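You operate a simulated robot arm through the tools that you are given. There is no shell and no other tool.

You run a simulated two-armed robot. Do the job below in one go: nothing can be reset, and whatever is moved stays where it is left.

Task
Take the striped towel from the sorting shelf and hang it over the black rail.

Only the result counts: the job must be done as asked and must still hold three seconds after the hand-in. Knocking over, shifting, dropping, spilling or breaking anything else fails it. Flat cloth is picked up by pressing the open fingertips on it (5 to 10 N) and closing them slowly along it; thin cloth reads only 2 to 8 mm in the jaws.

Robot
Two 7-joint arms with two-finger parallel grippers on one trunk, on a base that drives. Base frame: it is fixed to the floor where the robot stands at the start and does not move with it; the origin is under the middle of the robot, x ahead of it, y to its left, z up. Lengths are in m, angles in rad, forces in N, time in s.
The left shoulder is at the start at [0.05, 0.209, 1.196], the right one opposite. With the tool pointing down near the work surface each hand reaches from about 0.1 to 0.9 m from the robot's upright axis, wherever it stands, measured 20 degrees to its own side. Places, roughly: striped towel [1.5, -3.5, 1]. Payload 4.4 kg a hand.
The TCP of each hand is the grasp point between the finger pads, 0.023 m short of the fingertips. In the tool frame z runs along the fingers and y along their closing line. The gripper opens to 0.094 m. The fingers are 0.038 m wide and 0.01 m thick; the gripper's body (0.054 by 0.096 m) begins 0.039 m behind the TCP.
Orientation is that of the tool frame in the base frame, as a unit quaternion [x, y, z, w]. With the fingers straight down and closing along the base's y, the tool's x points along the base's -x, its y along +y and its z along -z.

Tools
- The arms move only by the tool apply_moves. It takes "left_commands", "right_commands" or both (then of equal length, played together; a hand with none holds still); each is text: rows parted by semicolons, each of 6 numbers parted by spaces: the shift along the tool's x, y, z in units of 100 mm (1.0 is 100 mm), then the turn, a rotation vector about the tool's x, y, z in units of 45 degrees (1.0 is 45 degrees). In form: tx ty tz wx wy wz; .... A call has 1 to 20 rows; each row is the pose to reach, as a shift and turn from the pose commanded when the call began, along the tool's axes at that moment. "left_jaw" and "right_jaw" are, for a hand that has rows, the gripper command, from -1 (shut) to 1 (fully open), values between in proportion, set as the call begins (left out, the last holds). A call with a number of a shift or a turn outside -1 to 1 is refused whole. Each row takes 0.2 s and may step no farther than 0.05 m and 0.15 rad from the row before; otherwise, or with a gripper value out of range, the whole call is refused. Where a pose cannot be reached the arm comes as near as it can. A force on the tool above 40 N (or 10 N above the force at the start of the call, whichever is more), or a blocked arm, ends the call early, and 0.2 s more pass. The fingers move at their own pace (about 0.108 m/s each) and stop on an object; they squeeze with about 44 N. The grip force told is the motor's: it shows also when the fingers shut on nothing. Time passes only in rows, and 0.2 s behind the last, so rows that repeat a pose let the fingers close. It gives the time, the measured TCP pose, the force on the tool (base axes), the opening and the grip force at its end, in the units of the frame above (readings bear some noise), with the torque about the TCP (base axes, N m) and any sound that the robot's microphone picked up, and new pictures: "views" is both (left out), scene, wrist or none (wrist: the cameras of the hands that moved).
- Cameras (640 x 400 px; columns grow to the right, rows downward): "scene" is now at [0.1513, 0.0151, 1.3633]; the picture's right is [0.20, -0.98, 0.00], its down [-0.60, -0.12, -0.79] and it looks along [0.78, 0.16, -0.61] (base axes); focal length 285 px, centre (320, 200). "left" rides on the left gripper at [0.086, -0.016, -0.074] in its tool frame; the picture's right is [0.18, 0.98, 0.00], its down [-0.58, 0.11, -0.81] and it looks along [-0.79, 0.15, 0.59] (tool axes); focal length 243 px, centre (320, 200). "right" rides on the right gripper at [0.086, 0.016, -0.074] in its tool frame; the picture's right is [-0.18, 0.98, 0.00], its down [-0.58, -0.11, -0.81] and it looks along [-0.79, -0.15, 0.59] (tool axes); focal length 243 px, centre (320, 200). There is no depth. A picture from a camera that has moved, and an enlarged one, comes with that camera's place and axes in the base frame and with its lens.
- lift_body(by): slides the trunk up (or, below 0, down) by that many m; the arms and the scene camera ride with it, the base frame stays. It gives what a move gives, with no picture.
- steer(legs): drives the robot by 1 to 6 legs, each [ahead, left, turn to the left] in m, m and rad, along the robot's own axes; the way and the turn of a leg run together, so that a leg with both is an arc; at most 1.5 m and 3.142 rad a leg. The arms and the cameras ride along, it lands a little off, and it stops where it bumps. It gives what a move gives, and a new picture of the scene camera.
- aim_head(pan, tilt): turns the head with the scene camera to pan (to the left, within 1.396 rad either way) and tilt (down, from -0.506 to 1.204), counted from straight ahead of the robot. It gives what a move gives, and a new picture of the scene camera.
- inspect(camera, box): a new picture of the part [left, top, right, bottom] of that camera's present view, enlarged. No time passes.
- finish_job(): hands the job in; it is judged then, once.

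Nothing tells you exact positions but the pictures and the camera data. Unless the task says otherwise, let go and move clear before handing in.

The tools are called after "Emit:" as a command line: name --argument value ..., lists and objects as JSON in quotes. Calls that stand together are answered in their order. apply_moves: Moves the arms, as the interface text tells. Its arguments: {"type":"object","properties":{"left_commands":{"type":"string"},"left_jaw":{"type":"number"},"right_commands":{"type":"string"},"right_jaw":{"type":"number"},"views":{"type":"string","enum":["both","scene","wrist","none"]}},"required":[]} The other tools are called the same way: lift_body (by) slides the trunk up or down; steer (legs) drives the base; aim_head (pan, tilt) turns the head that bears the scene camera; inspect (camera, box) takes an enlarged picture of a part of a camera's view; finish_job () hands the job in.

At the start:

```text
clock: 0.0
left_tool_pos: [0.6104, 0.3322, 1.1021]
left_tcp_rot: [0.0, 1.0, 0.0, 0.0]
left_ft_force: [-0.3, 0.7, -0.3]
left_wrist_torque: [-0.02, -0.01, -0.03]
left_grip_width: 0.0938
left_grip_force: 0.2
right_tool_pos: [0.6765, -0.2214, 1.0313]
right_tcp_rot: [0.0, 1.0, -0.001, -0.001]
right_ft_force: [0.5, -0.2, 0.1]
right_wrist_torque: [-0.02, -0.02, 0.0]
right_grip_width: 0.0938
right_grip_force: 0.0
trunk travel left (down, up): [-0.275, 0.288]
robot x, y, heading: [0.0021, 0.0029, -0.001]
head pan, tilt: [0.199, 0.656]
```

scene: 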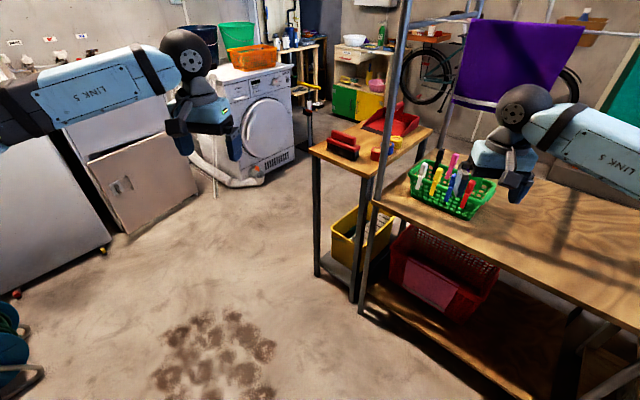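
right: 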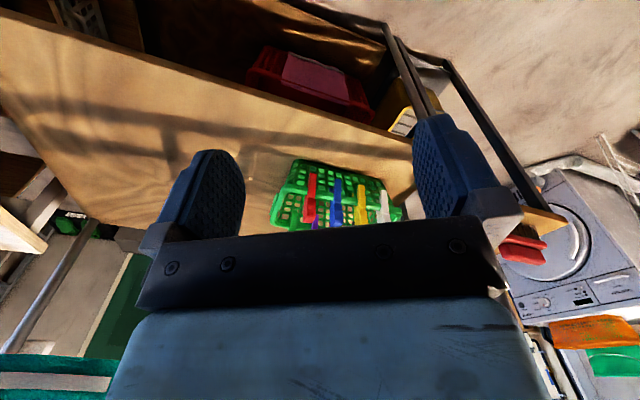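
left: 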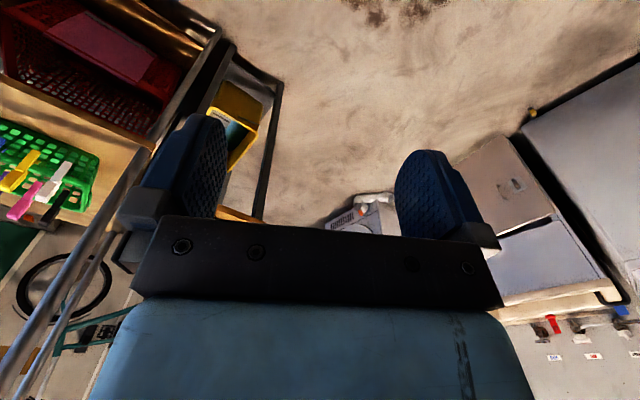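

I see a laundry room with a workbench and a purple towel already hanging ahead-right. The striped towel should be far to my right (about [1.5, -3.5, 1]), so I'll look around with the head first.

Emit:
aim_head --pan -0.6 --tilt 0.3

Emit:
aim_head --pan -1.35 --tilt 0.35

Emit:
aim_head --pan 0.0 --tilt 0.2

Emit:
aim_head --pan 1.2 --tilt 0.4

```text
clock: 1.1
left_tool_pos: [0.6104, 0.3326, 1.1015]
left_tcp_rot: [0.0, 1.0, 0.0, 0.0]
left_ft_force: [0.0, 0.2, -0.3]
left_wrist_torque: [-0.03, -0.01, 0.01]
left_grip_width: 0.0941
left_grip_force: 0.0
right_tool_pos: [0.677, -0.2196, 1.0316]
right_tcp_rot: [0.0, 1.0, 0.0, 0.0]
right_ft_force: [1.5, -0.1, 0.1]
right_wrist_torque: [0.01, 0.01, 0.0]
right_grip_width: 0.0941
right_grip_force: 0.0
trunk travel left (down, up): [-0.275, 0.288]
robot x, y, heading: [0.0055, 0.0004, 0.002]
head pan, tilt: [-0.6, 0.3]
camera scene: at [0.1436, -0.0548, 1.3957], right [-0.56, -0.83, 0.0], down [-0.24, 0.17, -0.96], along [0.79, -0.54, -0.3], focal length 285 px, centre (320, 200)
```

scene: 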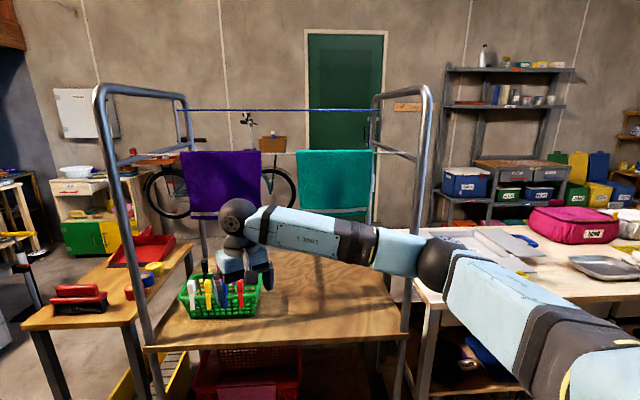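

```text
clock: 2.2
left_tool_pos: [0.6104, 0.3315, 1.1014]
left_tcp_rot: [-0.001, 1.0, 0.0, 0.0]
left_ft_force: [0.0, -0.6, -0.2]
left_wrist_torque: [-0.02, 0.02, 0.01]
left_grip_width: 0.094
left_grip_force: 0.0
right_tool_pos: [0.6764, -0.2191, 1.0317]
right_tcp_rot: [0.0, 1.0, 0.0, 0.0]
right_ft_force: [-0.1, -0.1, -0.1]
right_wrist_torque: [-0.03, 0.01, -0.01]
right_grip_width: 0.0937
right_grip_force: 0.1
trunk travel left (down, up): [-0.275, 0.288]
robot x, y, heading: [-0.0001, -0.0008, -0.001]
head pan, tilt: [-1.349, 0.351]
camera scene: at [0.0871, -0.0929, 1.391], right [-0.98, -0.22, 0.0], down [-0.08, 0.34, -0.94], along [0.21, -0.92, -0.34], focal length 285 px, centre (320, 200)
```

scene: 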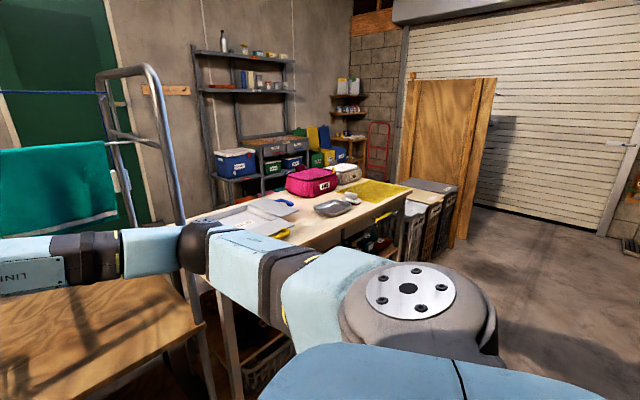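

```text
clock: 3.7
left_tool_pos: [0.6103, 0.3323, 1.1021]
left_tcp_rot: [0.0, 1.0, 0.0, 0.0]
left_ft_force: [0.0, -0.2, -0.5]
left_wrist_torque: [-0.01, -0.03, 0.02]
left_grip_width: 0.0941
left_grip_force: 0.1
right_tool_pos: [0.6764, -0.2205, 1.032]
right_tcp_rot: [0.0, 1.0, 0.0, 0.001]
right_ft_force: [0.3, 0.3, 0.2]
right_wrist_torque: [-0.03, 0.0, -0.05]
right_grip_width: 0.0941
right_grip_force: 0.0
trunk travel left (down, up): [-0.275, 0.288]
robot x, y, heading: [-0.0015, 0.0014, 0.001]
head pan, tilt: [0.0, 0.201]
camera scene: at [0.1597, -0.0022, 1.405], right [0.0, -1.0, 0.0], down [-0.2, 0.0, -0.98], along [0.98, 0.0, -0.2], focal length 285 px, centre (320, 200)
```

scene: 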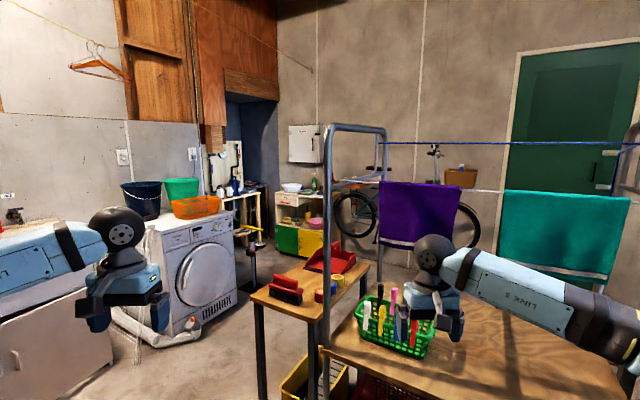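

```text
clock: 5.1
left_tool_pos: [0.6098, 0.332, 1.102]
left_tcp_rot: [0.0, 1.0, 0.001, 0.0]
left_ft_force: [0.4, 0.4, 0.5]
left_wrist_torque: [0.0, -0.02, 0.0]
left_grip_width: 0.094
left_grip_force: 0.0
right_tool_pos: [0.677, -0.2194, 1.0312]
right_tcp_rot: [0.0, 1.0, 0.001, 0.001]
right_ft_force: [-0.3, 0.6, 0.2]
right_wrist_torque: [-0.01, 0.01, -0.02]
right_grip_width: 0.0942
right_grip_force: 0.1
trunk travel left (down, up): [-0.275, 0.288]
robot x, y, heading: [-0.0021, 0.0021, -0.004]
head pan, tilt: [1.201, 0.4]
camera scene: at [0.1001, 0.0842, 1.3865], right [0.93, -0.36, 0.0], down [-0.14, -0.36, -0.92], along [0.33, 0.86, -0.39], focal length 285 px, centre (320, 200)
```

scene: 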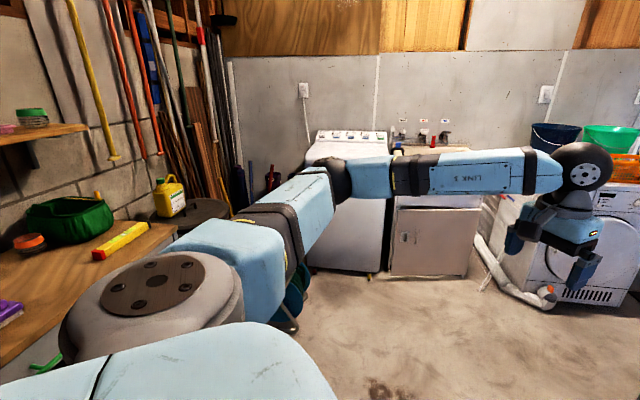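

The frame around the workbench carries several rails (a blue one on top, light ones behind), and a shelf unit with bins stands to the right rear. I'll look closer at both to find the black rail and the striped towel.

Emit:
aim_head --pan -1.1 --tilt 0.2

Emit:
inspect --camera "scene" --box '[250, 60, 570, 260]'

Emit:
aim_head --pan -0.5 --tilt 0.1

Emit:
inspect --camera "scene" --box '[100, 80, 480, 320]'

```text
clock: 7.3
left_tool_pos: [0.6099, 0.3322, 1.1028]
left_tcp_rot: [0.0, 1.0, 0.0, 0.0]
left_ft_force: [0.2, -0.9, -0.1]
left_wrist_torque: [-0.01, -0.03, -0.01]
left_grip_width: 0.0942
left_grip_force: 0.2
right_tool_pos: [0.6752, -0.2192, 1.0318]
right_tcp_rot: [0.0, 1.0, 0.0, 0.0]
right_ft_force: [0.8, -0.4, 0.4]
right_wrist_torque: [-0.07, 0.03, -0.04]
right_grip_width: 0.0942
right_grip_force: 0.1
trunk travel left (down, up): [-0.275, 0.288]
robot x, y, heading: [0.0029, -0.001, -0.002]
head pan, tilt: [-1.1, 0.201]
camera scene: at [0.1089, -0.0851, 1.405], right [-0.89, -0.45, 0.0], down [-0.09, 0.18, -0.98], along [0.45, -0.87, -0.2], focal length 285 px, centre (320, 200)
```

scene: 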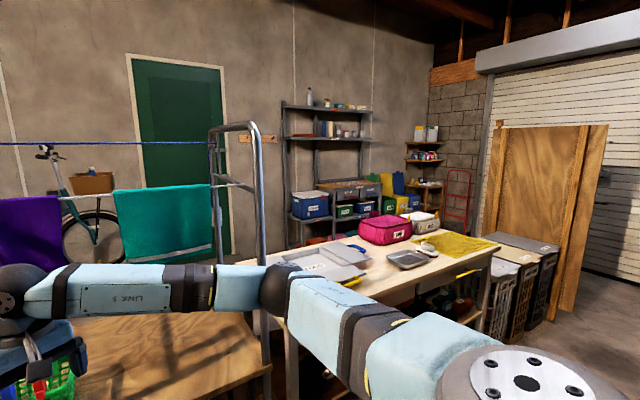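

```text
2.00 times, centred on (410, 160) of scene
camera zoom: at [0.1089, -0.0851, 1.405], right [-0.89, -0.45, 0.0], down [-0.09, 0.18, -0.98], along [0.45, -0.87, -0.2], focal length 571 px, centre (140, 280)
```

zoom: 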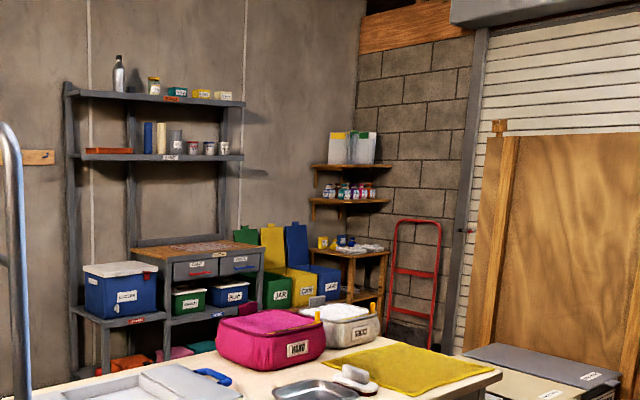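

```text
clock: 8.3
left_tool_pos: [0.6104, 0.3314, 1.1029]
left_tcp_rot: [0.0, 1.0, 0.0, 0.001]
left_ft_force: [-0.8, 0.1, -0.4]
left_wrist_torque: [-0.03, 0.0, 0.0]
left_grip_width: 0.0938
left_grip_force: 0.1
right_tool_pos: [0.6767, -0.22, 1.0311]
right_tcp_rot: [0.0, 1.0, -0.001, 0.0]
right_ft_force: [0.7, 0.1, 0.2]
right_wrist_torque: [-0.01, 0.02, 0.0]
right_grip_width: 0.0939
right_grip_force: 0.0
trunk travel left (down, up): [-0.275, 0.288]
robot x, y, heading: [0.0002, 0.0031, -0.002]
head pan, tilt: [-0.499, 0.099]
camera scene: at [0.1473, -0.0462, 1.4144], right [-0.48, -0.88, 0.0], down [-0.09, 0.05, -0.99], along [0.87, -0.48, -0.1], focal length 285 px, centre (320, 200)
```

scene: 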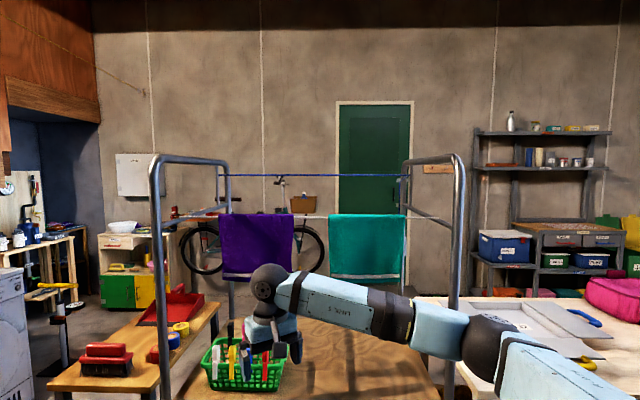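

```text
1.67 times, centred on (290, 200) of scene
camera zoom: at [0.1473, -0.0462, 1.4144], right [-0.48, -0.88, 0.0], down [-0.09, 0.05, -0.99], along [0.87, -0.48, -0.1], focal length 476 px, centre (370, 200)
```

zoom: 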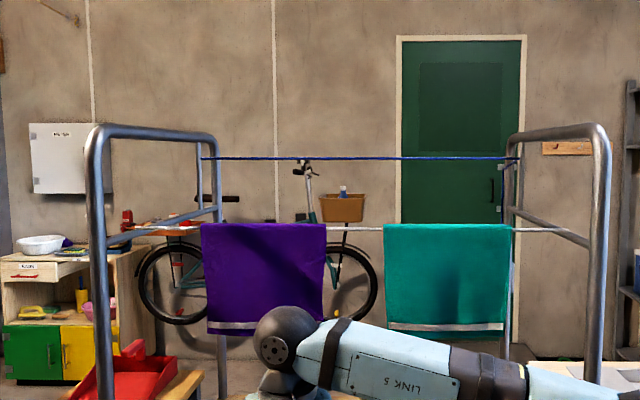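

The grey shelf unit lies in the direction of the towel's stated place; I'll zoom in on its cabinet top and the surroundings.

Emit:
aim_head --pan -1.15 --tilt 0.2

Emit:
inspect --camera "scene" --box '[260, 140, 400, 230]'

Emit:
inspect --camera "scene" --box '[260, 80, 400, 170]'

```text
clock: 9.3
left_tool_pos: [0.6093, 0.3326, 1.1015]
left_tcp_rot: [0.0, 1.0, 0.0, 0.0]
left_ft_force: [-0.5, 0.5, -0.7]
left_wrist_torque: [-0.02, 0.01, 0.02]
left_grip_width: 0.0938
left_grip_force: 0.0
right_tool_pos: [0.677, -0.2199, 1.0314]
right_tcp_rot: [0.001, 1.0, 0.0, 0.0]
right_ft_force: [0.4, -0.1, 0.9]
right_wrist_torque: [-0.01, -0.02, 0.03]
right_grip_width: 0.0937
right_grip_force: 0.0
trunk travel left (down, up): [-0.275, 0.288]
robot x, y, heading: [-0.0, 0.0002, -0.001]
head pan, tilt: [-1.15, 0.201]
camera scene: at [0.1046, -0.0871, 1.405], right [-0.91, -0.41, 0.0], down [-0.08, 0.18, -0.98], along [0.4, -0.89, -0.2], focal length 285 px, centre (320, 200)
```

scene: 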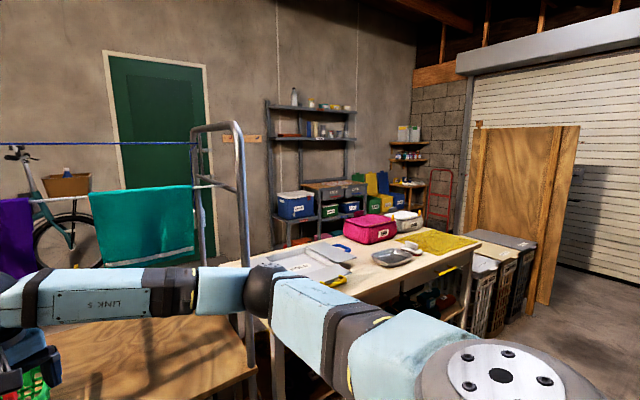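

```text
4.44 times, centred on (330, 185) of scene
camera zoom: at [0.1046, -0.0871, 1.405], right [-0.91, -0.41, 0.0], down [-0.08, 0.18, -0.98], along [0.4, -0.89, -0.2], focal length 1269 px, centre (276, 267)
```

zoom: 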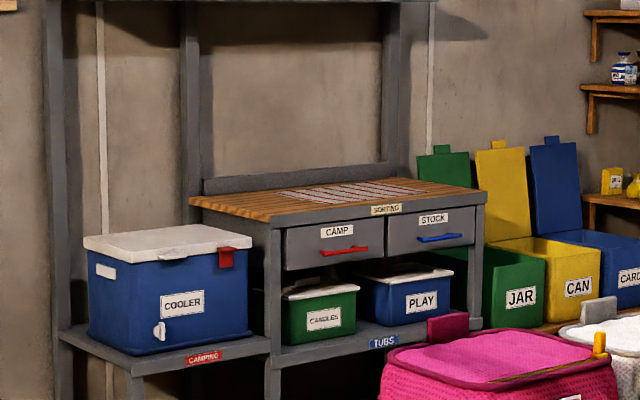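

```text
4.44 times, centred on (330, 125) of scene
camera zoom: at [0.1046, -0.0871, 1.405], right [-0.91, -0.41, 0.0], down [-0.08, 0.18, -0.98], along [0.4, -0.89, -0.2], focal length 1269 px, centre (276, 533)
```

zoom: 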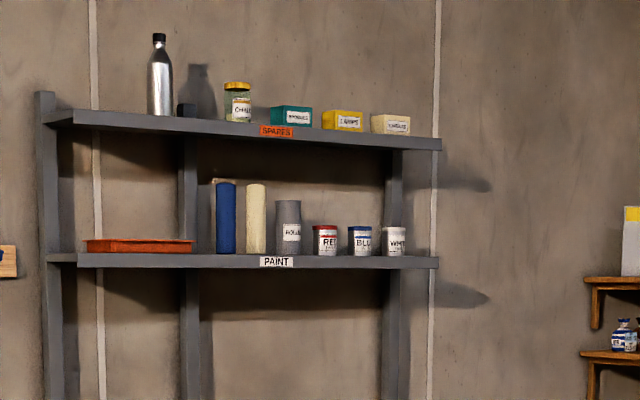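

The striped towel lies flat on the wooden top of the cabinet labelled "SORTING", at about [1.4, -3.5, 0.9]. I still need to find the black rail, so I'll look at the rest of the room.

Emit:
aim_head --pan 1.39 --tilt 0.1

Emit:
aim_head --pan 0.6 --tilt 0.1

Emit:
aim_head --pan -1.39 --tilt 0.1

Emit:
aim_head --pan -0.6 --tilt 0.75

```text
clock: 11.6
left_tool_pos: [0.6101, 0.3324, 1.102]
left_tcp_rot: [0.0, 1.0, 0.001, -0.001]
left_ft_force: [-0.7, -1.0, 0.4]
left_wrist_torque: [0.0, -0.01, -0.03]
left_grip_width: 0.0939
left_grip_force: 0.0
right_tool_pos: [0.6766, -0.2202, 1.0323]
right_tcp_rot: [0.0, 1.0, 0.0, 0.0]
right_ft_force: [0.1, -0.3, 0.4]
right_wrist_torque: [0.03, -0.03, 0.04]
right_grip_width: 0.0942
right_grip_force: 0.1
trunk travel left (down, up): [-0.275, 0.288]
robot x, y, heading: [-0.0017, 0.0002, 0.003]
head pan, tilt: [1.389, 0.099]
camera scene: at [0.0832, 0.0884, 1.4144], right [0.98, -0.18, 0.0], down [-0.02, -0.1, -1.0], along [0.18, 0.98, -0.1], focal length 285 px, centre (320, 200)
```

scene: 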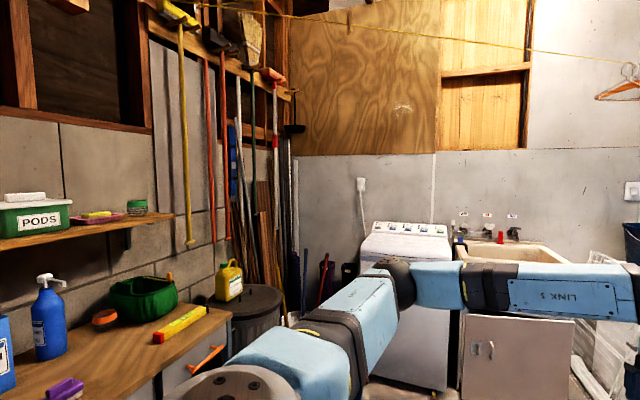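

```text
clock: 12.7
left_tool_pos: [0.6101, 0.3316, 1.1019]
left_tcp_rot: [0.001, 1.0, -0.001, 0.0]
left_ft_force: [0.0, -0.4, -0.1]
left_wrist_torque: [-0.01, 0.01, 0.03]
left_grip_width: 0.0943
left_grip_force: 0.0
right_tool_pos: [0.6757, -0.2193, 1.0324]
right_tcp_rot: [0.001, 1.0, 0.0, 0.001]
right_ft_force: [0.7, 0.8, -0.3]
right_wrist_torque: [-0.01, 0.0, 0.01]
right_grip_width: 0.0939
right_grip_force: 0.0
trunk travel left (down, up): [-0.275, 0.288]
robot x, y, heading: [-0.0, -0.0012, -0.001]
head pan, tilt: [0.6, 0.099]
camera scene: at [0.1424, 0.05, 1.4144], right [0.57, -0.82, 0.0], down [-0.08, -0.06, -1.0], along [0.82, 0.56, -0.1], focal length 285 px, centre (320, 200)
```

scene: 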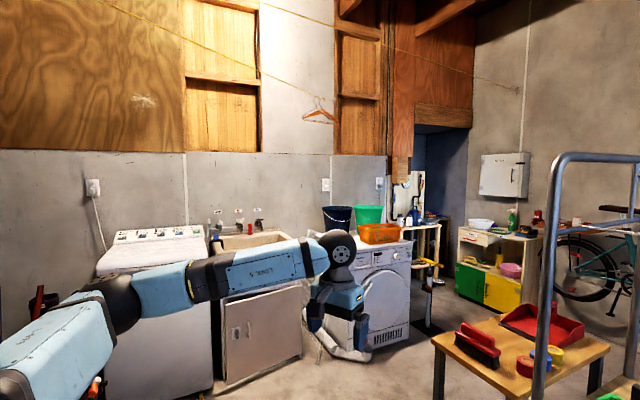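

```text
clock: 14.6
left_tool_pos: [0.61, 0.3323, 1.1012]
left_tcp_rot: [0.0, 1.0, 0.0, 0.0]
left_ft_force: [-0.1, -0.7, 0.3]
left_wrist_torque: [-0.02, 0.03, 0.02]
left_grip_width: 0.0939
left_grip_force: 0.1
right_tool_pos: [0.6758, -0.2197, 1.0316]
right_tcp_rot: [0.0, 1.0, 0.001, 0.0]
right_ft_force: [0.3, 0.2, 0.0]
right_wrist_torque: [0.01, 0.04, 0.0]
right_grip_width: 0.094
right_grip_force: 0.0
trunk travel left (down, up): [-0.275, 0.288]
robot x, y, heading: [0.0046, -0.0002, -0.001]
head pan, tilt: [-1.389, 0.099]
camera scene: at [0.0832, -0.0926, 1.4144], right [-0.98, -0.18, 0.0], down [-0.02, 0.1, -1.0], along [0.18, -0.98, -0.1], focal length 285 px, centre (320, 200)
```

scene: 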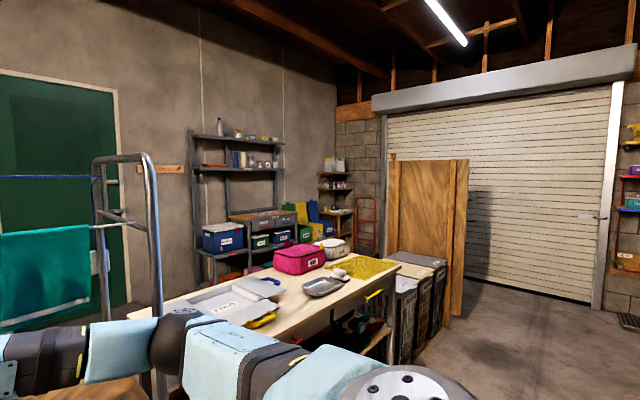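

```text
clock: 15.8
left_tool_pos: [0.6103, 0.331, 1.1023]
left_tcp_rot: [0.0, 1.0, 0.0, 0.0]
left_ft_force: [-0.3, -0.2, -0.2]
left_wrist_torque: [0.03, 0.0, 0.01]
left_grip_width: 0.094
left_grip_force: 0.1
right_tool_pos: [0.6755, -0.22, 1.032]
right_tcp_rot: [0.001, 1.0, -0.001, 0.001]
right_ft_force: [-0.1, 0.2, 1.0]
right_wrist_torque: [0.02, 0.01, -0.01]
right_grip_width: 0.0942
right_grip_force: 0.0
trunk travel left (down, up): [-0.275, 0.288]
robot x, y, heading: [-0.004, 0.0007, -0.005]
head pan, tilt: [-0.6, 0.75]
camera scene: at [0.1349, -0.049, 1.3554], right [-0.57, -0.82, 0.0], down [-0.56, 0.39, -0.73], along [0.6, -0.41, -0.68], focal length 285 px, centre (320, 200)
```

scene: 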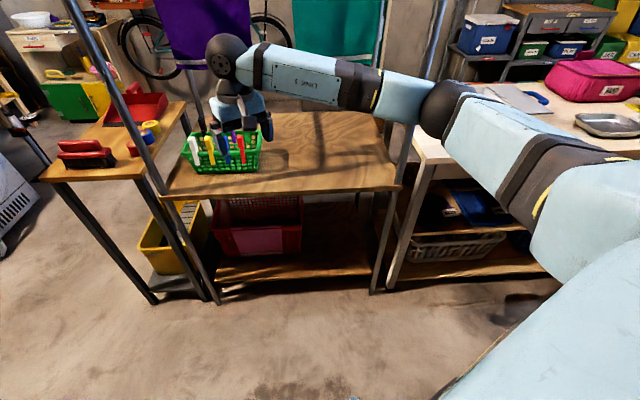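

No black rail yet. I'll zoom in on the drying frame's rails before turning to look behind me.

Emit:
aim_head --pan -0.5 --tilt 0.2

Emit:
inspect --camera "scene" --box '[140, 120, 310, 220]'

Emit:
inspect --camera "scene" --box '[310, 120, 480, 220]'

Emit:
inspect --camera "scene" --box '[140, 220, 480, 400]'

```text
clock: 16.7
left_tool_pos: [0.6104, 0.332, 1.1018]
left_tcp_rot: [0.0, 1.0, 0.0, 0.0]
left_ft_force: [0.0, 0.6, 1.3]
left_wrist_torque: [-0.02, 0.02, -0.02]
left_grip_width: 0.0941
left_grip_force: 0.2
right_tool_pos: [0.6758, -0.2208, 1.0313]
right_tcp_rot: [-0.001, 1.0, 0.001, 0.0]
right_ft_force: [0.0, -0.7, 0.3]
right_wrist_torque: [0.0, 0.0, -0.01]
right_grip_width: 0.0943
right_grip_force: 0.0
trunk travel left (down, up): [-0.275, 0.288]
robot x, y, heading: [-0.001, -0.003, -0.002]
head pan, tilt: [-0.499, 0.201]
camera scene: at [0.1483, -0.0467, 1.405], right [-0.48, -0.88, 0.0], down [-0.18, 0.1, -0.98], along [0.86, -0.47, -0.2], focal length 285 px, centre (320, 200)
```

scene: 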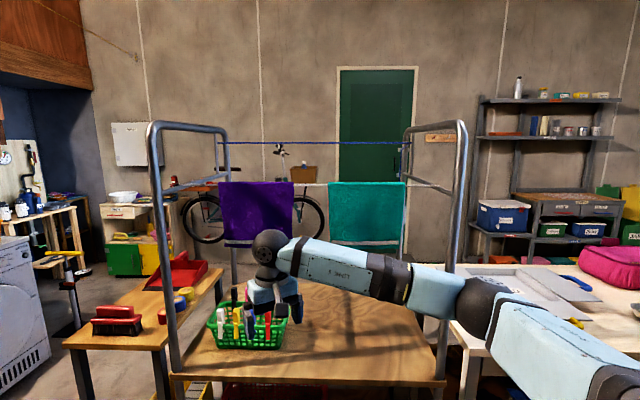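

```text
3.76 times, centred on (225, 170) of scene
camera zoom: at [0.1483, -0.0467, 1.405], right [-0.48, -0.88, 0.0], down [-0.18, 0.1, -0.98], along [0.86, -0.47, -0.2], focal length 1075 px, centre (678, 313)
```

zoom: 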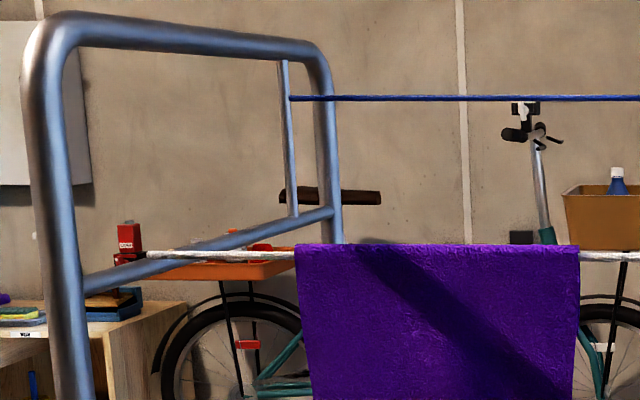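

```text
3.76 times, centred on (395, 170) of scene
camera zoom: at [0.1483, -0.0467, 1.405], right [-0.48, -0.88, 0.0], down [-0.18, 0.1, -0.98], along [0.86, -0.47, -0.2], focal length 1075 px, centre (38, 313)
```

zoom: 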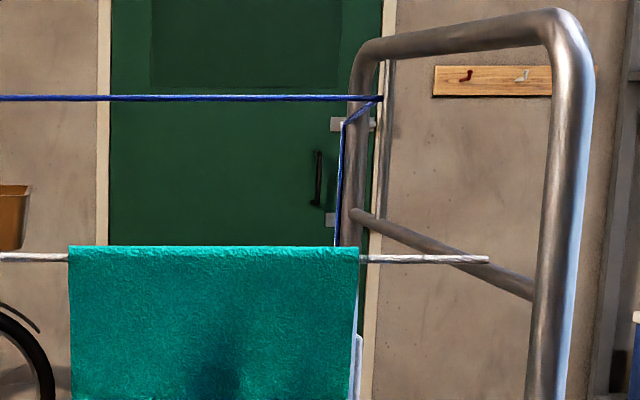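

```text
1.88 times, centred on (310, 310) of scene
camera zoom: at [0.1483, -0.0467, 1.405], right [-0.48, -0.88, 0.0], down [-0.18, 0.1, -0.98], along [0.86, -0.47, -0.2], focal length 537 px, centre (339, -7)
```

zoom: 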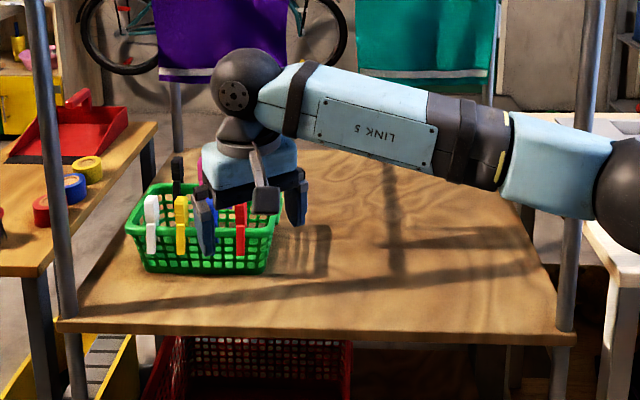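

Only a blue line and a white rail are on this frame, so the black rail must be elsewhere, maybe behind me. I'll pull both hands in closer before turning to look.

Emit:
apply_moves --left_commands "0.4 0 0 0 0 0; 0.8 0 0 0 0 0; 1 0 0 0 0 0" --right_commands "0.4 0 -0.2 0 0 0; 0.8 0 -0.4 0 0 0; 1 0 -0.7 0 0 0" --views "none"

Emit:
apply_moves --left_commands "0.4 0 0 0 0 0; 0.8 0 0 0 0 0; 1 0 0 0 0 0" --right_commands "0.4 0 0 0 0 0; 0.8 0 0 0 0 0; 1 0 0 0 0 0" --views "none"

Emit:
steer --legs '[[-0.1, 0, 0], [0, 0, -1.0]]'

Emit:
aim_head --pan -1.3 --tilt 0.2

```text
clock: 17.5
left_tool_pos: [0.5094, 0.3333, 1.0985]
left_tcp_rot: [-0.001, 1.0, 0.0, 0.0]
left_ft_force: [0.0, -0.8, -0.1]
left_wrist_torque: [-0.05, -0.02, -0.01]
left_grip_width: 0.094
left_grip_force: 0.1
right_tool_pos: [0.5718, -0.2184, 1.1014]
right_tcp_rot: [0.0, 1.0, -0.001, 0.0]
right_ft_force: [-0.1, 0.0, 0.0]
right_wrist_torque: [-0.04, -0.08, -0.01]
right_grip_width: 0.0938
right_grip_force: 0.1
trunk travel left (down, up): [-0.275, 0.288]
robot x, y, heading: [0.0019, 0.0023, 0.002]
head pan, tilt: [-0.499, 0.201]
```

```text
clock: 18.3
left_tool_pos: [0.4091, 0.3316, 1.1008]
left_tcp_rot: [-0.001, 1.0, 0.0, 0.0]
left_ft_force: [-0.5, -0.4, 1.0]
left_wrist_torque: [0.03, -0.03, 0.02]
left_grip_width: 0.0939
left_grip_force: 0.1
right_tool_pos: [0.474, -0.2209, 1.0999]
right_tcp_rot: [0.0, 1.0, 0.0, 0.001]
right_ft_force: [-0.1, 0.4, -0.5]
right_wrist_torque: [-0.02, 0.02, -0.01]
right_grip_width: 0.0942
right_grip_force: 0.1
trunk travel left (down, up): [-0.275, 0.288]
robot x, y, heading: [-0.0011, 0.0013, -0.003]
head pan, tilt: [-0.499, 0.201]
```

```text
clock: 22.1
left_tool_pos: [0.3984, -0.178, 1.1005]
left_tcp_rot: [0.49, 0.872, 0.0, 0.0]
left_ft_force: [0.0, 0.5, 0.9]
left_wrist_torque: [0.0, -0.01, -0.02]
left_grip_width: 0.0939
left_grip_force: 0.0
right_tool_pos: [-0.0408, -0.5209, 1.0997]
right_tcp_rot: [0.49, 0.872, 0.0, 0.0]
right_ft_force: [0.0, 0.4, -0.2]
right_wrist_torque: [-0.02, -0.01, 0.01]
right_grip_width: 0.0939
right_grip_force: 0.1
trunk travel left (down, up): [-0.275, 0.288]
robot x, y, heading: [-0.0986, -0.0012, -1.026]
head pan, tilt: [-0.499, 0.201]
camera scene: at [-0.0601, -0.1528, 1.405], right [-1.0, -0.05, 0.0], down [-0.01, 0.2, -0.98], along [0.05, -0.98, -0.2], focal length 285 px, centre (320, 200)
```

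scene: 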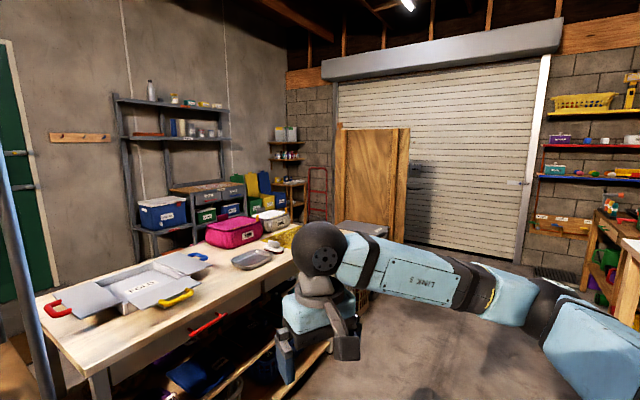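

```text
clock: 23.2
left_tool_pos: [0.3988, -0.1786, 1.1013]
left_tcp_rot: [0.49, 0.872, 0.0, 0.0]
left_ft_force: [0.1, 0.2, -0.2]
left_wrist_torque: [-0.01, -0.03, -0.01]
left_grip_width: 0.0941
left_grip_force: 0.1
right_tool_pos: [-0.0416, -0.5197, 1.0999]
right_tcp_rot: [0.49, 0.872, 0.001, 0.0]
right_ft_force: [-0.3, 0.8, -0.1]
right_wrist_torque: [-0.01, 0.0, 0.0]
right_grip_width: 0.0941
right_grip_force: 0.1
trunk travel left (down, up): [-0.275, 0.288]
robot x, y, heading: [-0.0959, -0.001, -1.026]
head pan, tilt: [-1.3, 0.201]
camera scene: at [-0.1281, -0.1277, 1.405], right [-0.73, 0.68, 0.0], down [0.14, 0.15, -0.98], along [-0.67, -0.71, -0.2], focal length 285 px, centre (320, 200)
```

scene: 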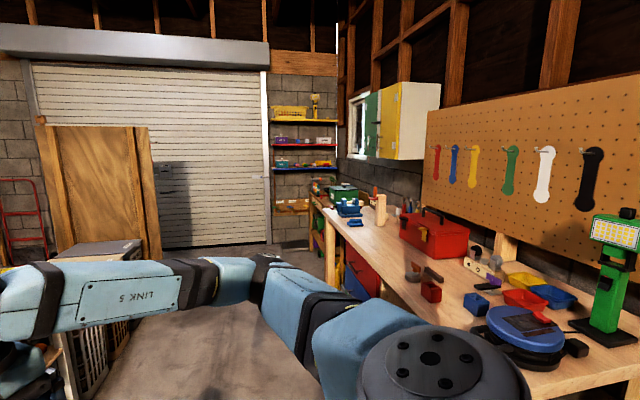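

Behind me is a pegboard workbench, with no black rail so far. I'll turn a bit more to see the remaining part of the room.

Emit:
steer --legs '[[0, 0, -0.9]]'

Emit:
aim_head --pan -1.2 --tilt 0.2

```text
clock: 25.9
left_tool_pos: [0.0765, -0.4983, 1.1017]
left_tcp_rot: [0.817, 0.577, 0.0, 0.0]
left_ft_force: [-0.9, -0.1, 0.1]
left_wrist_torque: [0.0, 0.0, 0.03]
left_grip_width: 0.0942
left_grip_force: 0.1
right_tool_pos: [-0.4647, -0.3729, 1.1002]
right_tcp_rot: [0.817, 0.577, 0.0, 0.001]
right_ft_force: [-0.2, 0.0, -0.2]
right_wrist_torque: [0.0, -0.01, 0.0]
right_grip_width: 0.0939
right_grip_force: 0.1
trunk travel left (down, up): [-0.275, 0.288]
robot x, y, heading: [-0.0978, -0.0029, -1.912]
head pan, tilt: [-1.3, 0.201]
camera scene: at [-0.215, -0.059, 1.405], right [0.07, 1.0, 0.0], down [0.2, -0.01, -0.98], along [-0.98, 0.07, -0.2], focal length 285 px, centre (320, 200)
```

scene: 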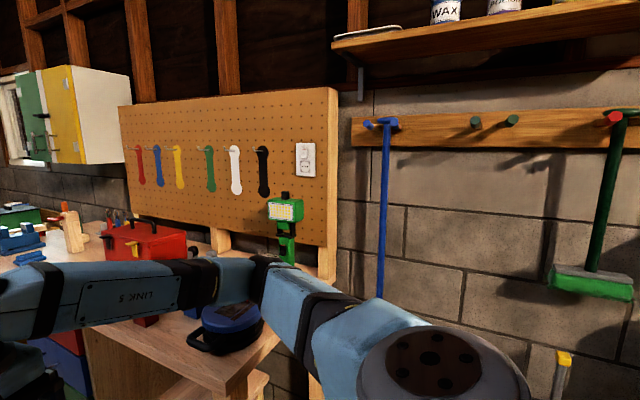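

```text
clock: 26.6
left_tool_pos: [0.0775, -0.4981, 1.1026]
left_tcp_rot: [0.817, 0.577, 0.0, 0.0]
left_ft_force: [0.0, 0.2, 0.2]
left_wrist_torque: [-0.04, 0.0, -0.06]
left_grip_width: 0.0941
left_grip_force: 0.0
right_tool_pos: [-0.4657, -0.3727, 1.0999]
right_tcp_rot: [0.817, 0.577, 0.0, 0.0]
right_ft_force: [-0.4, 0.2, 0.1]
right_wrist_torque: [0.01, -0.02, -0.04]
right_grip_width: 0.0942
right_grip_force: 0.2
trunk travel left (down, up): [-0.275, 0.288]
robot x, y, heading: [-0.0977, 0.0029, -1.915]
head pan, tilt: [-1.201, 0.201]
camera scene: at [-0.2151, -0.0682, 1.405], right [-0.03, 1.0, 0.0], down [0.2, 0.01, -0.98], along [-0.98, -0.03, -0.2], focal length 285 px, centre (320, 200)
```

scene: 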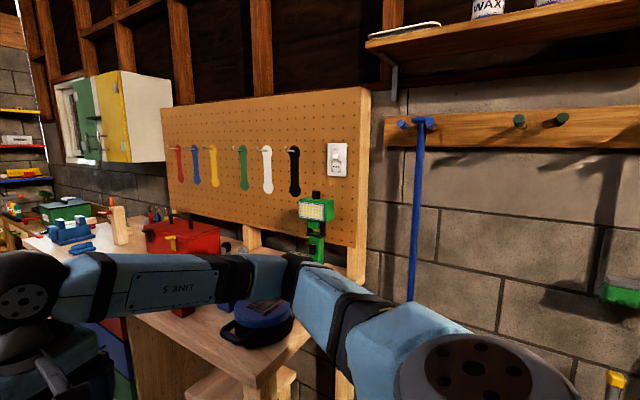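

No black rail on this side either. With the arms tucked I'll turn back toward the drying frame, since my arm may have hidden a rail there earlier.

Emit:
steer --legs '[[0, 0, 1.4]]'

Emit:
aim_head --pan 0.0 --tilt 0.4

Emit:
aim_head --pan 0.0 --tilt 0.0

```text
clock: 30.5
left_tool_pos: [0.4207, 0.1045, 1.1011]
left_tcp_rot: [0.238, 0.971, 0.001, 0.0]
left_ft_force: [0.1, 0.0, -0.2]
left_wrist_torque: [0.0, -0.02, 0.02]
left_grip_width: 0.094
left_grip_force: 0.0
right_tool_pos: [0.2186, -0.416, 1.0999]
right_tcp_rot: [0.239, 0.971, 0.001, -0.001]
right_ft_force: [-1.0, -0.4, -0.5]
right_wrist_torque: [0.02, 0.0, 0.03]
right_grip_width: 0.0944
right_grip_force: 0.0
trunk travel left (down, up): [-0.275, 0.288]
robot x, y, heading: [-0.0986, 0.0014, -0.485]
head pan, tilt: [-1.201, 0.201]
camera scene: at [-0.05, -0.1258, 1.405], right [-0.99, 0.11, 0.0], down [0.02, 0.2, -0.98], along [-0.11, -0.97, -0.2], focal length 285 px, centre (320, 200)
```

scene: 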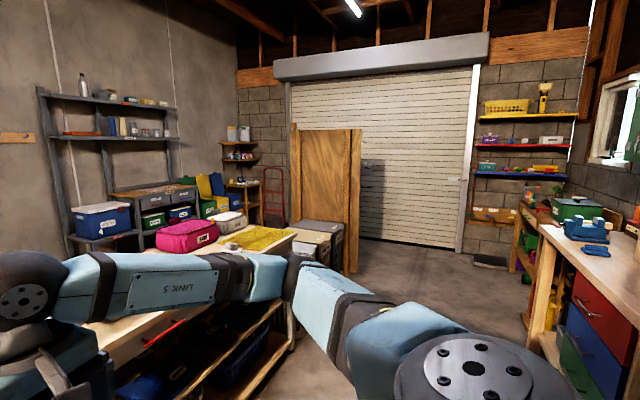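

```text
clock: 31.9
left_tool_pos: [0.4199, 0.1041, 1.1014]
left_tcp_rot: [0.238, 0.971, -0.001, 0.0]
left_ft_force: [0.0, 0.0, 0.0]
left_wrist_torque: [0.01, 0.06, 0.03]
left_grip_width: 0.0941
left_grip_force: 0.0
right_tool_pos: [0.2199, -0.4158, 1.0997]
right_tcp_rot: [0.239, 0.971, 0.0, 0.0]
right_ft_force: [-0.4, -0.4, -0.3]
right_wrist_torque: [0.02, -0.01, 0.0]
right_grip_width: 0.0938
right_grip_force: 0.0
trunk travel left (down, up): [-0.275, 0.288]
robot x, y, heading: [-0.1002, 0.0016, -0.483]
head pan, tilt: [0.0, 0.4]
camera scene: at [0.0424, -0.0763, 1.3865], right [-0.46, -0.89, 0.0], down [-0.34, 0.18, -0.92], along [0.82, -0.43, -0.39], focal length 285 px, centre (320, 200)
```

scene: 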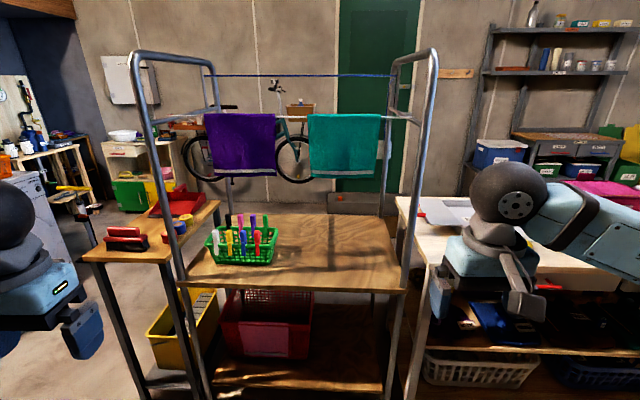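

```text
clock: 32.8
left_tool_pos: [0.42, 0.1043, 1.1001]
left_tcp_rot: [0.238, 0.971, 0.0, 0.0]
left_ft_force: [-0.5, 0.0, -0.4]
left_wrist_torque: [-0.02, 0.0, -0.03]
left_grip_width: 0.0941
left_grip_force: 0.0
right_tool_pos: [0.2197, -0.4167, 1.1003]
right_tcp_rot: [0.239, 0.971, 0.0, 0.0]
right_ft_force: [0.0, 0.1, -0.6]
right_wrist_torque: [-0.02, 0.04, -0.05]
right_grip_width: 0.0941
right_grip_force: 0.1
trunk travel left (down, up): [-0.275, 0.288]
robot x, y, heading: [-0.1017, -0.0016, -0.486]
head pan, tilt: [0.0, 0.0]
camera scene: at [0.0402, -0.075, 1.4234], right [-0.46, -0.89, 0.0], down [0.0, 0.0, -1.0], along [0.89, -0.46, 0.0], focal length 285 px, centre (320, 200)
```

scene: 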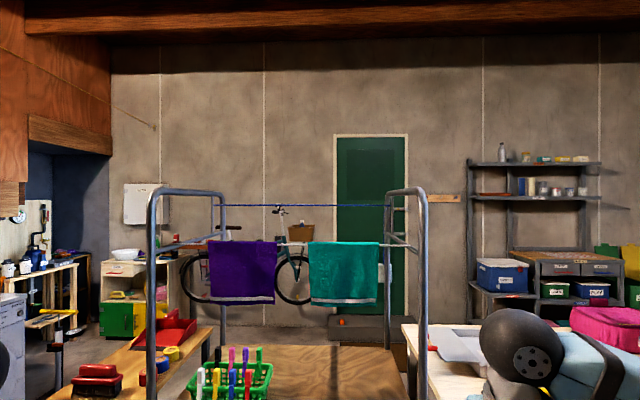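

Still only blue and white lines on the frame. I'll zoom in on several regions to look for a black bar.

Emit:
inspect --camera "scene" --box '[140, 170, 300, 270]'

Emit:
inspect --camera "scene" --box '[290, 170, 450, 270]'

Emit:
inspect --camera "scene" --box '[0, 120, 160, 220]'

Emit:
inspect --camera "scene" --box '[0, 210, 200, 335]'

Emit:
inspect --camera "scene" --box '[440, 170, 640, 300]'

```text
4.00 times, centred on (220, 220) of scene
camera zoom: at [0.0402, -0.075, 1.4234], right [-0.46, -0.89, 0.0], down [0.0, 0.0, -1.0], along [0.89, -0.46, 0.0], focal length 1142 px, centre (720, 120)
```

zoom: 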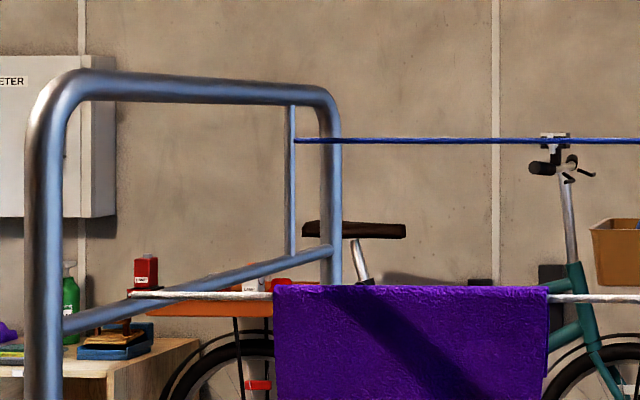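

```text
4.00 times, centred on (370, 220) of scene
camera zoom: at [0.0402, -0.075, 1.4234], right [-0.46, -0.89, 0.0], down [0.0, 0.0, -1.0], along [0.89, -0.46, 0.0], focal length 1142 px, centre (120, 120)
```

zoom: 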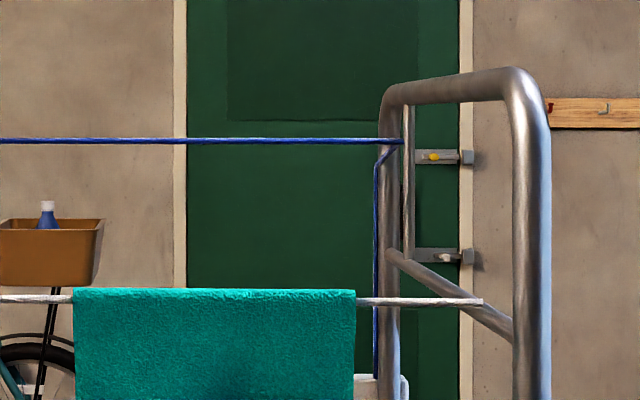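

```text
4.00 times, centred on (80, 170) of scene
camera zoom: at [0.0402, -0.075, 1.4234], right [-0.46, -0.89, 0.0], down [0.0, 0.0, -1.0], along [0.89, -0.46, 0.0], focal length 1142 px, centre (1280, 320)
```

zoom: 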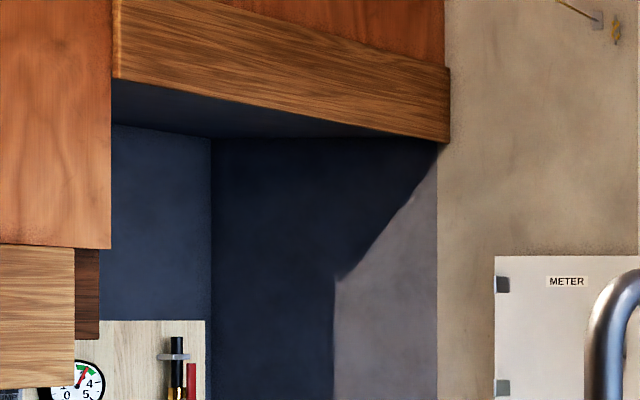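

```text
3.20 times, centred on (100, 272) of scene
camera zoom: at [0.0402, -0.075, 1.4234], right [-0.46, -0.89, 0.0], down [0.0, 0.0, -1.0], along [0.89, -0.46, 0.0], focal length 913 px, centre (1024, -32)
```

zoom: 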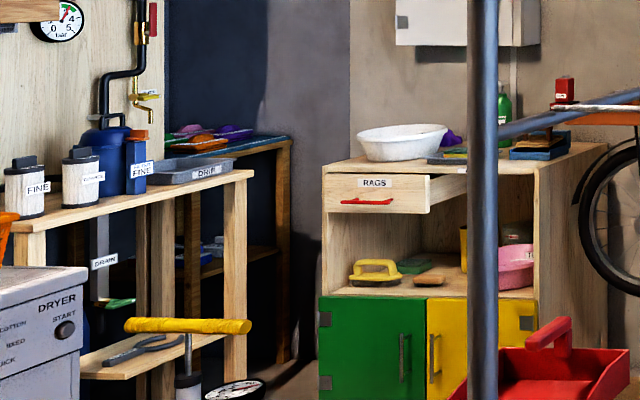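

```text
3.08 times, centred on (540, 235) of scene
camera zoom: at [0.0402, -0.075, 1.4234], right [-0.46, -0.89, 0.0], down [0.0, 0.0, -1.0], along [0.89, -0.46, 0.0], focal length 878 px, centre (-357, 92)
```

zoom: 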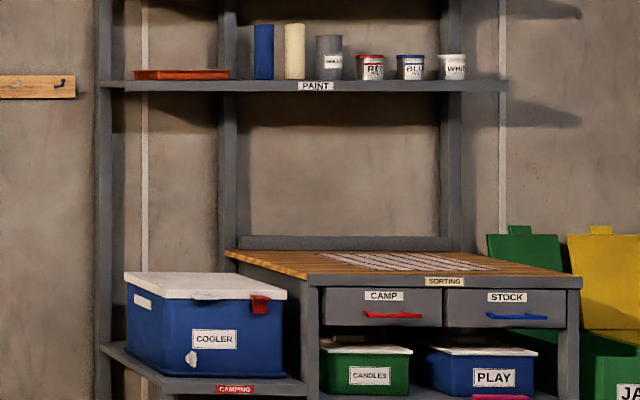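

The towel is white with red/grey stripes on the SORTING cabinet. I'll raise the trunk for a better vantage and look for the black rail over the island of benches.

Emit:
lift_body --by 0.28

Emit:
aim_head --pan 0.0 --tilt 0.45

Emit:
inspect --camera "scene" --box '[120, 20, 460, 220]'

Emit:
aim_head --pan -0.9 --tilt 0.35

Emit:
aim_head --pan 0.9 --tilt 0.35

```text
clock: 35.6
left_tool_pos: [0.4203, 0.1047, 1.3807]
left_tcp_rot: [0.238, 0.971, 0.0, 0.0]
left_ft_force: [0.0, -0.2, -0.5]
left_wrist_torque: [-0.01, -0.03, 0.01]
left_grip_width: 0.0941
left_grip_force: 0.0
right_tool_pos: [0.2197, -0.416, 1.3806]
right_tcp_rot: [0.238, 0.971, 0.0, 0.0]
right_ft_force: [0.4, -0.6, -0.5]
right_wrist_torque: [0.01, -0.03, -0.03]
right_grip_width: 0.0936
right_grip_force: 0.1
trunk travel left (down, up): [-0.555, 0.008]
robot x, y, heading: [-0.0996, 0.0009, -0.477]
head pan, tilt: [0.0, 0.0]
```

```text
clock: 36.5
left_tool_pos: [0.4196, 0.1036, 1.3805]
left_tcp_rot: [0.237, 0.972, 0.0, 0.0]
left_ft_force: [0.1, 0.0, -0.1]
left_wrist_torque: [-0.06, -0.03, 0.0]
left_grip_width: 0.0941
left_grip_force: 0.1
right_tool_pos: [0.2196, -0.4148, 1.3795]
right_tcp_rot: [0.239, 0.971, 0.0, 0.0]
right_ft_force: [0.6, -0.5, -0.1]
right_wrist_torque: [0.01, 0.01, -0.02]
right_grip_width: 0.0941
right_grip_force: 0.1
trunk travel left (down, up): [-0.555, 0.008]
robot x, y, heading: [-0.0952, 0.0011, -0.483]
head pan, tilt: [0.0, 0.45]
camera scene: at [0.0418, -0.0758, 1.6619], right [-0.46, -0.89, 0.0], down [-0.39, 0.2, -0.9], along [0.8, -0.42, -0.43], focal length 285 px, centre (320, 200)
```

scene: 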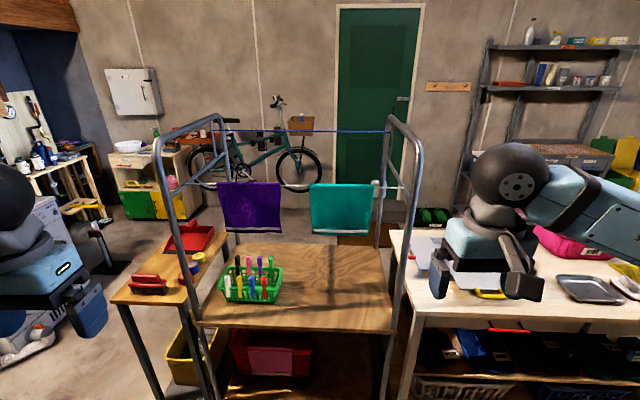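

```text
1.88 times, centred on (290, 120) of scene
camera zoom: at [0.0418, -0.0758, 1.6619], right [-0.46, -0.89, 0.0], down [-0.39, 0.2, -0.9], along [0.8, -0.42, -0.43], focal length 537 px, centre (376, 351)
```

zoom: 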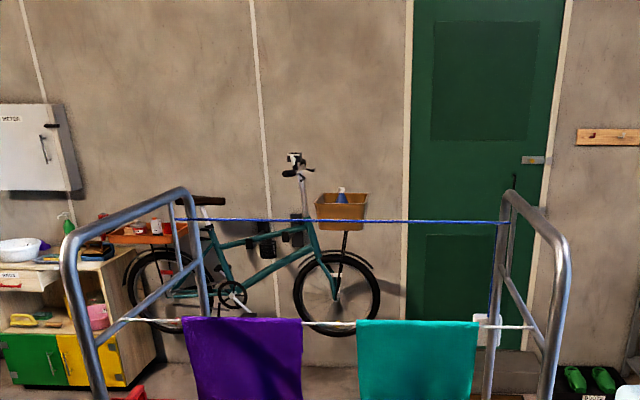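

```text
clock: 37.7
left_tool_pos: [0.4193, 0.1048, 1.3811]
left_tcp_rot: [0.238, 0.971, 0.0, 0.001]
left_ft_force: [-0.4, 0.3, -0.2]
left_wrist_torque: [0.01, 0.0, 0.05]
left_grip_width: 0.0938
left_grip_force: 0.1
right_tool_pos: [0.2198, -0.4155, 1.3796]
right_tcp_rot: [0.239, 0.971, 0.0, 0.0]
right_ft_force: [0.4, 0.6, 0.3]
right_wrist_torque: [0.02, 0.02, -0.02]
right_grip_width: 0.0938
right_grip_force: 0.1
trunk travel left (down, up): [-0.555, 0.008]
robot x, y, heading: [-0.0953, -0.0039, -0.485]
head pan, tilt: [-0.901, 0.351]
camera scene: at [-0.0221, -0.1247, 1.671], right [-0.98, -0.19, 0.0], down [-0.06, 0.34, -0.94], along [0.18, -0.92, -0.34], focal length 285 px, centre (320, 200)
```

scene: 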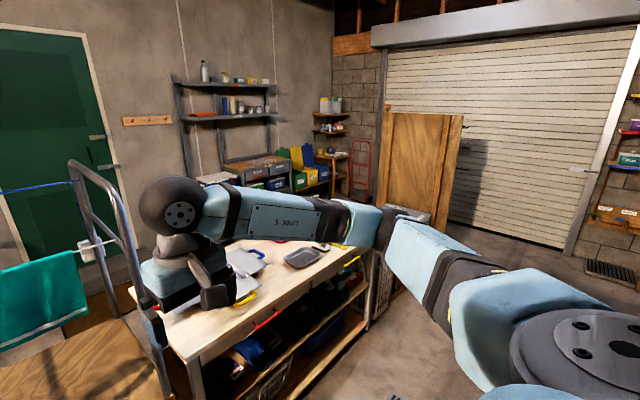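

```text
clock: 39.5
left_tool_pos: [0.4202, 0.1045, 1.381]
left_tcp_rot: [0.238, 0.971, 0.001, 0.0]
left_ft_force: [-0.4, 0.2, 0.4]
left_wrist_torque: [-0.01, 0.02, 0.0]
left_grip_width: 0.094
left_grip_force: 0.0
right_tool_pos: [0.2196, -0.4157, 1.3792]
right_tcp_rot: [0.238, 0.971, 0.0, -0.001]
right_ft_force: [0.0, 0.2, -0.5]
right_wrist_torque: [-0.02, -0.03, -0.01]
right_grip_width: 0.0943
right_grip_force: 0.1
trunk travel left (down, up): [-0.555, 0.008]
robot x, y, heading: [-0.0977, 0.0024, -0.479]
head pan, tilt: [0.901, 0.351]
camera scene: at [0.0454, 0.0045, 1.671], right [0.41, -0.91, 0.0], down [-0.31, -0.14, -0.94], along [0.86, 0.38, -0.34], focal length 285 px, centre (320, 200)
```

scene: 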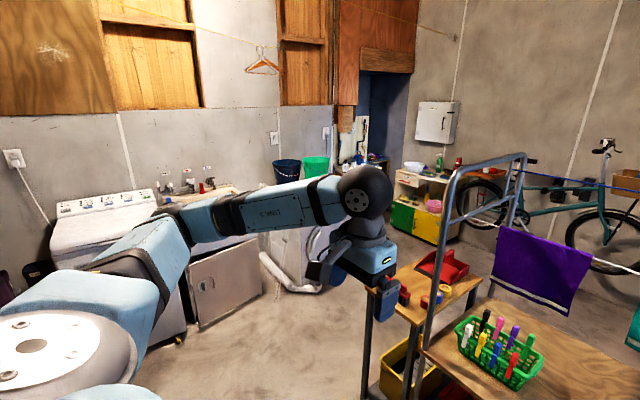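

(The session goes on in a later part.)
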